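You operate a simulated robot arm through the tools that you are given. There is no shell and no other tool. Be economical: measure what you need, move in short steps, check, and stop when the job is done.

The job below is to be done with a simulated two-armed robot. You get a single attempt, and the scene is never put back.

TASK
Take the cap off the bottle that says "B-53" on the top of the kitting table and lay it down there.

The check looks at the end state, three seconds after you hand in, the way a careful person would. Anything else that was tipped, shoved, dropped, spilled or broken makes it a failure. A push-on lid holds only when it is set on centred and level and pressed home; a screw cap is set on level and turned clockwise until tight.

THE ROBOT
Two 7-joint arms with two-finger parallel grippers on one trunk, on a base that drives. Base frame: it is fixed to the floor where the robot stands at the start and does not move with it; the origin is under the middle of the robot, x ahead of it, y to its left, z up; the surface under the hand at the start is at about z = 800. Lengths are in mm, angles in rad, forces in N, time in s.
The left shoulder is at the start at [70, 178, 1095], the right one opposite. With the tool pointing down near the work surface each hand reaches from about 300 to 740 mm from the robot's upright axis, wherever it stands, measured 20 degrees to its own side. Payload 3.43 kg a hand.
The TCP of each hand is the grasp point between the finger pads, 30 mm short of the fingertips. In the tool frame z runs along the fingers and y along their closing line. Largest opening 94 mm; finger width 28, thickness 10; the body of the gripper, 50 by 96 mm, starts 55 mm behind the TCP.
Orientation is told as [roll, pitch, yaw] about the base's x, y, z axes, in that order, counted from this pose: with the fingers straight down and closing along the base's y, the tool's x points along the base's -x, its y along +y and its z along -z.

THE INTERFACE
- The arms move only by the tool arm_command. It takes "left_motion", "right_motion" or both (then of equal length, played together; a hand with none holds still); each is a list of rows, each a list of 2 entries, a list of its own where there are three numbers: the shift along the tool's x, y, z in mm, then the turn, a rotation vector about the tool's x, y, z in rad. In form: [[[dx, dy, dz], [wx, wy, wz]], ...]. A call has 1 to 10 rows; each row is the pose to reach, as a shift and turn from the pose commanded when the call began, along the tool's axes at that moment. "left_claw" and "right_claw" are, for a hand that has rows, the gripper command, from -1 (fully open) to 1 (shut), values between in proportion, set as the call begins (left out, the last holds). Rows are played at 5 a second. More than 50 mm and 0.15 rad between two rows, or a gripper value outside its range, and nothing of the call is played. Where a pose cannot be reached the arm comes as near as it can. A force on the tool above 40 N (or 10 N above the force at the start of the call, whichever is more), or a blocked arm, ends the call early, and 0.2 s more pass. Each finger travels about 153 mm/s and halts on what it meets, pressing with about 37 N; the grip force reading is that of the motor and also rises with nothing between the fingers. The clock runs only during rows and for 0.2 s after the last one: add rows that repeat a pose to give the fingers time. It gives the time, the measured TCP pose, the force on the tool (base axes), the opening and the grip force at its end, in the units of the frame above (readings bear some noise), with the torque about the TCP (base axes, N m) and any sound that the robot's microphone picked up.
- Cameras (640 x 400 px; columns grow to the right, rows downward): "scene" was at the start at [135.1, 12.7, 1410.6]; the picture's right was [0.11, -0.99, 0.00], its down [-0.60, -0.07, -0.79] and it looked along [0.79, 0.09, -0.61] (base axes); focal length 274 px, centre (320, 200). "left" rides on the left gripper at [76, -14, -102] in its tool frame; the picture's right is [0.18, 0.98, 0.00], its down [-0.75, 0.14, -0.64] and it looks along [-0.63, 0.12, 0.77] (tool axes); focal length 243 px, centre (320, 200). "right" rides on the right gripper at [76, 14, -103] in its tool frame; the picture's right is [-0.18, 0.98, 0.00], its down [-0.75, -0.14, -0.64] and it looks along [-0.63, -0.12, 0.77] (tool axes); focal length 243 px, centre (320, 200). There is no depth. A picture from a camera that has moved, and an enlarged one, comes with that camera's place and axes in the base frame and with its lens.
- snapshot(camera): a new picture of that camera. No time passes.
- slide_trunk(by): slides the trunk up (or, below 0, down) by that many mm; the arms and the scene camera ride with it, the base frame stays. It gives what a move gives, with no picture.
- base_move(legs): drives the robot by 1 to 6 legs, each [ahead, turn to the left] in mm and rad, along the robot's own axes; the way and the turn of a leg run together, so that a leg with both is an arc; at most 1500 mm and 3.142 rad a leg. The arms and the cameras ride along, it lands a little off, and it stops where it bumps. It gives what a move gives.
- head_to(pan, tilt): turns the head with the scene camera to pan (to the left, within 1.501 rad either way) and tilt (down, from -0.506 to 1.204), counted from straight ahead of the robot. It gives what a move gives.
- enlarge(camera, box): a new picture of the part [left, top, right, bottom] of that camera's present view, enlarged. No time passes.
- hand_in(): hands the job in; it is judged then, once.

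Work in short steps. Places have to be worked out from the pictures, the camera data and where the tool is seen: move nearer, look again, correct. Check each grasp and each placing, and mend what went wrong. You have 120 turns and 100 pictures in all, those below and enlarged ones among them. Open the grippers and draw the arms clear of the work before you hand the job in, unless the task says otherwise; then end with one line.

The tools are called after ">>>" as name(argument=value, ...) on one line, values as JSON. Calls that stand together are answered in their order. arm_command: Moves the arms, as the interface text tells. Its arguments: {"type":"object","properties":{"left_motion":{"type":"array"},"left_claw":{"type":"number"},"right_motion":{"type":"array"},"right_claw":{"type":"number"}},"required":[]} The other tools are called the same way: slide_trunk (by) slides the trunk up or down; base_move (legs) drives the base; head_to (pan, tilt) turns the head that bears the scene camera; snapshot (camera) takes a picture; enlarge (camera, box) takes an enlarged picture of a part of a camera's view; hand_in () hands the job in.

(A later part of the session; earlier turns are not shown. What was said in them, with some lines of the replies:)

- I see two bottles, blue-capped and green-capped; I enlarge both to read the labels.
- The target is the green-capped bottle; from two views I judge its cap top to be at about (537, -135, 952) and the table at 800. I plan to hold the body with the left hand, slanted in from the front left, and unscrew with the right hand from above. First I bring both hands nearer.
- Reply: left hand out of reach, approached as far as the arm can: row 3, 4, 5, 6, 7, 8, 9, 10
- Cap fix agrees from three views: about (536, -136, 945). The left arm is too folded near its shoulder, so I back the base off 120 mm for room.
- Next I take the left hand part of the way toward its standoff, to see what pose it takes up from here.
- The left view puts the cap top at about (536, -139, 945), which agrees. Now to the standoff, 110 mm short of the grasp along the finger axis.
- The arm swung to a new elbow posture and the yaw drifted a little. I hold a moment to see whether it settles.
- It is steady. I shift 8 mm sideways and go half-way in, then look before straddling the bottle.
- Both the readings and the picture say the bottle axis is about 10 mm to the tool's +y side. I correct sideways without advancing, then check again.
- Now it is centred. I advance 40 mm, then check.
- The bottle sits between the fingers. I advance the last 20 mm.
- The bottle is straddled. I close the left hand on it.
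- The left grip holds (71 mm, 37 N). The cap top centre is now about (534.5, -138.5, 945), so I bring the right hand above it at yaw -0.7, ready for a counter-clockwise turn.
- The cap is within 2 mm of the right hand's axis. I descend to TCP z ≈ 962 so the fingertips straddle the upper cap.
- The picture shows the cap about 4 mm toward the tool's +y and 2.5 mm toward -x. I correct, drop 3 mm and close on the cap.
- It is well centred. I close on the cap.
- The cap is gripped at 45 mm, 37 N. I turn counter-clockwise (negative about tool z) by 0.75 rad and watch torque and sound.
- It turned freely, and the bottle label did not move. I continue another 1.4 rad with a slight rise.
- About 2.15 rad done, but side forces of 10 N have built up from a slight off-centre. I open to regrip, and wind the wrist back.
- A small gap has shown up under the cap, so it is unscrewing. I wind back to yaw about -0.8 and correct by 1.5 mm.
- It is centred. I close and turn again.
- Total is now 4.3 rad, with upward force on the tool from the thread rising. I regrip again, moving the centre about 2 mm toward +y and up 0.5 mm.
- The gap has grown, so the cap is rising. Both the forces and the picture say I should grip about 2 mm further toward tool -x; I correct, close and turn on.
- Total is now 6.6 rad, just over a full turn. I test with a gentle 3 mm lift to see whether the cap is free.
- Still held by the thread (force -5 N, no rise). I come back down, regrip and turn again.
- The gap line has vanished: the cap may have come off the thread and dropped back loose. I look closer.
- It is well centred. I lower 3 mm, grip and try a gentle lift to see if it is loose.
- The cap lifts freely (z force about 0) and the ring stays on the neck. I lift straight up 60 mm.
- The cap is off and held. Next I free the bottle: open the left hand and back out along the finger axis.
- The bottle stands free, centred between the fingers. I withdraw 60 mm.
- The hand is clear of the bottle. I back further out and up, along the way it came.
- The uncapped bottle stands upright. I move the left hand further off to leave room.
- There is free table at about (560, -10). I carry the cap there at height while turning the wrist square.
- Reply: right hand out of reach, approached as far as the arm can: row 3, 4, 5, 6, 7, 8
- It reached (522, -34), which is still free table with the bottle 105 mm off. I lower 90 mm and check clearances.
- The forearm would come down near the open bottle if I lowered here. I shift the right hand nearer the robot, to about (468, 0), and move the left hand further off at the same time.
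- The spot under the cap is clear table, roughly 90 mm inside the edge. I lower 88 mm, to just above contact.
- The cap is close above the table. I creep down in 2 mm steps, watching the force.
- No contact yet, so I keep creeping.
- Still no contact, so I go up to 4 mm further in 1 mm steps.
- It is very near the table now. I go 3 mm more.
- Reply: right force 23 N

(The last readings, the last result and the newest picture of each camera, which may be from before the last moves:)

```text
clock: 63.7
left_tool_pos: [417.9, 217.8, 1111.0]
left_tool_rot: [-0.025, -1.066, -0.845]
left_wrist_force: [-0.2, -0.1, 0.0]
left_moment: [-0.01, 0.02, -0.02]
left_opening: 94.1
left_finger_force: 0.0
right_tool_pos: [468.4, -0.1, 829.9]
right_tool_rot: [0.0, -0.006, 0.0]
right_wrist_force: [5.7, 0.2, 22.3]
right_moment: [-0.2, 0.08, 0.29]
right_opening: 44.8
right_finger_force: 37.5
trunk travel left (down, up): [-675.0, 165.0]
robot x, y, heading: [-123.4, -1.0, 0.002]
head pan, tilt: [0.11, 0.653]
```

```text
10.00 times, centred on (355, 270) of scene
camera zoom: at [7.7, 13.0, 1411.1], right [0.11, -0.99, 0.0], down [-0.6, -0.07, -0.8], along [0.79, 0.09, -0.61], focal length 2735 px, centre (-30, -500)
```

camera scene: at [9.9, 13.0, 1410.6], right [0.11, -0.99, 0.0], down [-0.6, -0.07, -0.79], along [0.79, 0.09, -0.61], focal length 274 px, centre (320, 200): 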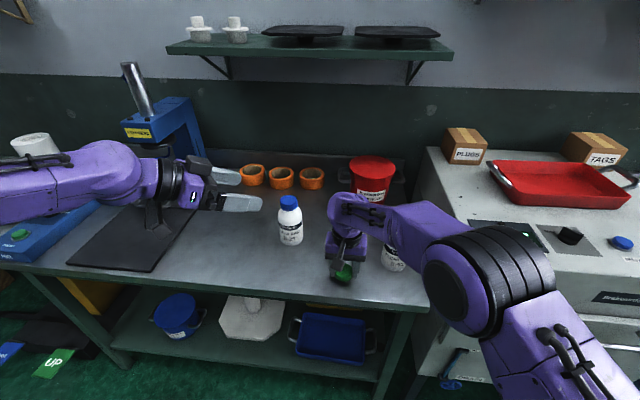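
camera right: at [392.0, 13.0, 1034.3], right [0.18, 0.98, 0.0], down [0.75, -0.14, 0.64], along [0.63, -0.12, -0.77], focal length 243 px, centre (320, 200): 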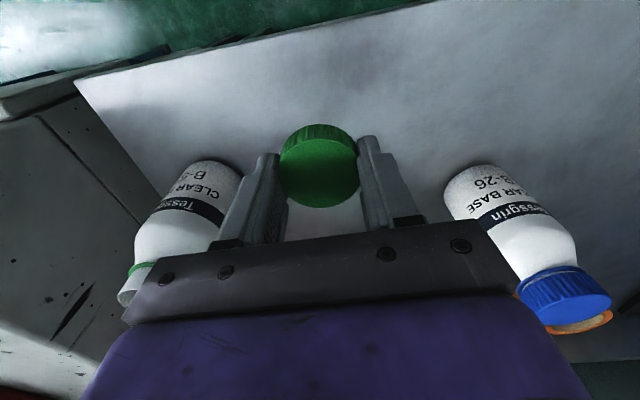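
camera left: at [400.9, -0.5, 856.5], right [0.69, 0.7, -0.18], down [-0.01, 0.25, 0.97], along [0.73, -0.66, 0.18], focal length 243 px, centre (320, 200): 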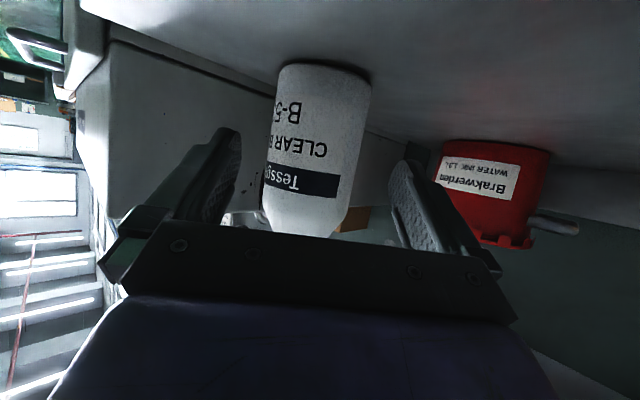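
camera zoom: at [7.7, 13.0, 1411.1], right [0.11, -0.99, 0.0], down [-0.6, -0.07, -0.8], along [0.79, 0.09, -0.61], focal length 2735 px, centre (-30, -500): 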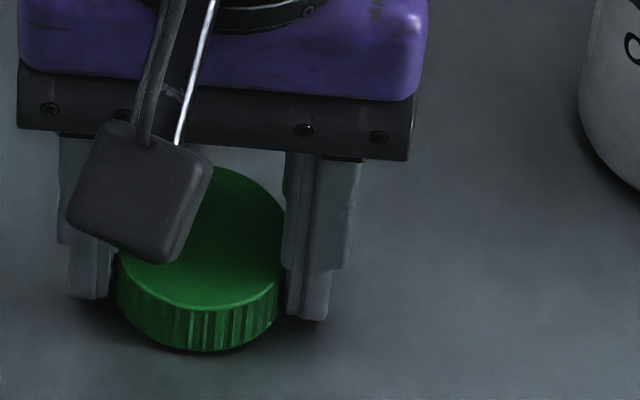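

Contact (22 N). I ease up 1 mm, open gently and raise.

>>> arm_command(right_motion=[[[0, 0, -1], [0, 0, 0]], [[0, 0, -1.5], [0, 0, 0]]])

>>> arm_command(right_motion=[[[0, 0, 0], [0, 0, 0]], [[0, 0, 0], [0, 0, 0]], [[0, 0, 0], [0, 0, 0]], [[0, 0, -10], [0, 0, 0]], [[0, 0, -30], [0, 0, 0]], [[0, 0, -60], [0, 0, 0]], [[0, 0, -90], [0, 0, 0]], [[0, 0, -120], [0, 0, 0]], [[0, 0, -120], [0, 0, 0]]], right_claw=-0.6)

>>> snapshot(camera="scene")

>>> snapshot(camera="right")

```text
clock: 64.3
left_tool_pos: [419.1, 217.7, 1109.2]
left_tool_rot: [-0.029, -1.066, -0.844]
left_wrist_force: [0.1, -0.3, 1.1]
left_moment: [0.0, 0.03, -0.02]
left_opening: 94.0
left_finger_force: 0.1
right_tool_pos: [468.6, -0.9, 830.3]
right_tool_rot: [0.001, -0.004, -0.002]
right_wrist_force: [14.0, -1.2, 19.3]
right_moment: [-0.21, -0.14, 0.15]
right_opening: 44.9
right_finger_force: 36.9
trunk travel left (down, up): [-675.0, 165.0]
robot x, y, heading: [-124.0, -0.7, -0.008]
head pan, tilt: [0.11, 0.653]
```

```text
clock: 66.3
left_tool_pos: [419.9, 216.8, 1109.0]
left_tool_rot: [-0.031, -1.067, -0.843]
left_wrist_force: [-0.7, 0.1, 0.9]
left_moment: [-0.03, 0.01, -0.01]
left_opening: 94.1
left_finger_force: 0.2
right_tool_pos: [467.6, 0.6, 949.8]
right_tool_rot: [-0.002, 0.002, 0.0]
right_wrist_force: [0.2, 0.2, -0.1]
right_moment: [0.01, 0.01, -0.01]
right_opening: 75.2
right_finger_force: 0.0
trunk travel left (down, up): [-675.0, 165.0]
robot x, y, heading: [-127.5, -1.8, -0.005]
head pan, tilt: [0.11, 0.653]
```

```text
38 pictures are left
camera scene: at [10.7, 13.0, 1410.5], right [0.11, -0.99, 0.0], down [-0.6, -0.07, -0.79], along [0.79, 0.09, -0.61], focal length 274 px, centre (320, 200)
```

scene: 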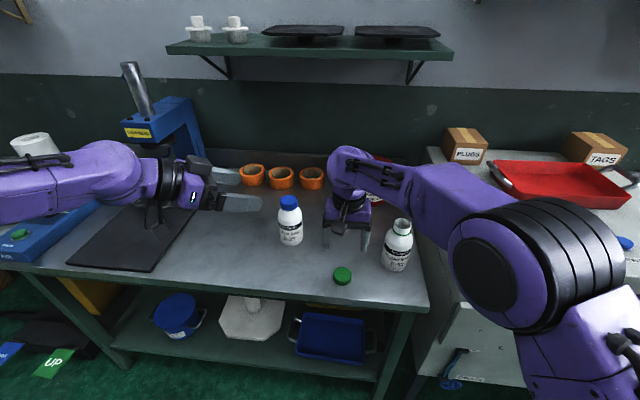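

```text
37 pictures are left
camera right: at [391.5, 14.4, 1051.4], right [0.18, 0.98, 0.0], down [0.75, -0.14, 0.64], along [0.63, -0.12, -0.77], focal length 243 px, centre (320, 200)
```

right: 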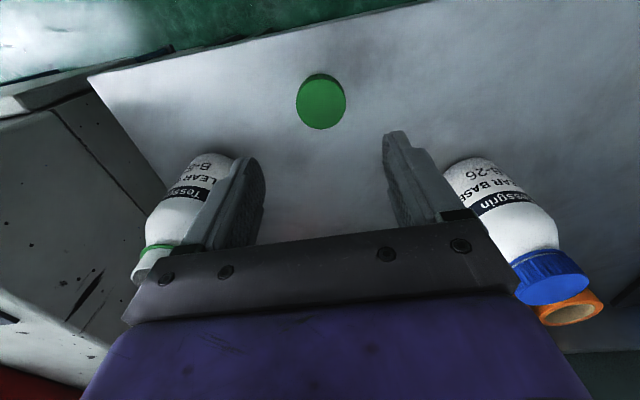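

The cap lies flat on the table. I raise the right arm clear and take a last look.

>>> arm_command(right_motion=[[[0, 0, -30], [0, 0, 0]], [[0, 0, -60], [0, 0, 0]], [[0, 0, -90], [0, 0, 0]], [[0, 0, -120], [0, 0, 0]], [[0, 0, -120], [0, 0, 0]]])

>>> snapshot(camera="scene")

>>> enlarge(camera="scene", box=[320, 210, 430, 295])

```text
clock: 67.5
left_tool_pos: [419.6, 217.3, 1107.5]
left_tool_rot: [-0.029, -1.067, -0.842]
left_wrist_force: [0.2, -0.5, -0.4]
left_moment: [-0.01, -0.02, 0.02]
left_opening: 93.8
left_finger_force: 0.1
right_tool_pos: [470.8, 1.0, 1071.5]
right_tool_rot: [0.001, 0.0, 0.0]
right_wrist_force: [0.2, -0.6, -1.1]
right_moment: [0.01, 0.03, 0.01]
right_opening: 75.1
right_finger_force: 0.0
trunk travel left (down, up): [-675.0, 165.0]
robot x, y, heading: [-124.2, 4.1, -0.0]
head pan, tilt: [0.11, 0.653]
```

```text
36 pictures are left
camera scene: at [10.3, 12.9, 1410.5], right [0.11, -0.99, 0.0], down [-0.6, -0.07, -0.79], along [0.79, 0.09, -0.61], focal length 274 px, centre (320, 200)
```

scene: 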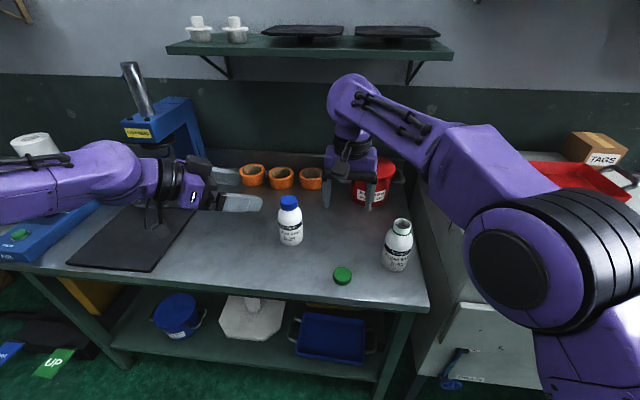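

```text
4.71 times, centred on (375, 252) of scene
camera zoom: at [10.3, 12.9, 1410.5], right [0.11, -0.99, 0.0], down [-0.6, -0.07, -0.79], along [0.79, 0.09, -0.61], focal length 1287 px, centre (61, -47)
```

zoom: 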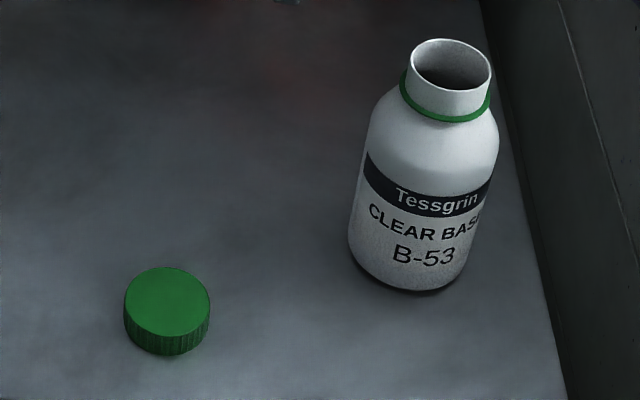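

B-53 stands upright without its cap, the cap lies flat on the table, nothing else has moved, and both arms are clear. I hand in.

>>> hand_in()

```text
The job is handed in.
```

I unscrewed the green cap from bottle B-53 and laid it flat on the kitting table. The bottle is still standing upright, both hands are empty and clear, and I saw nothing else disturbed.
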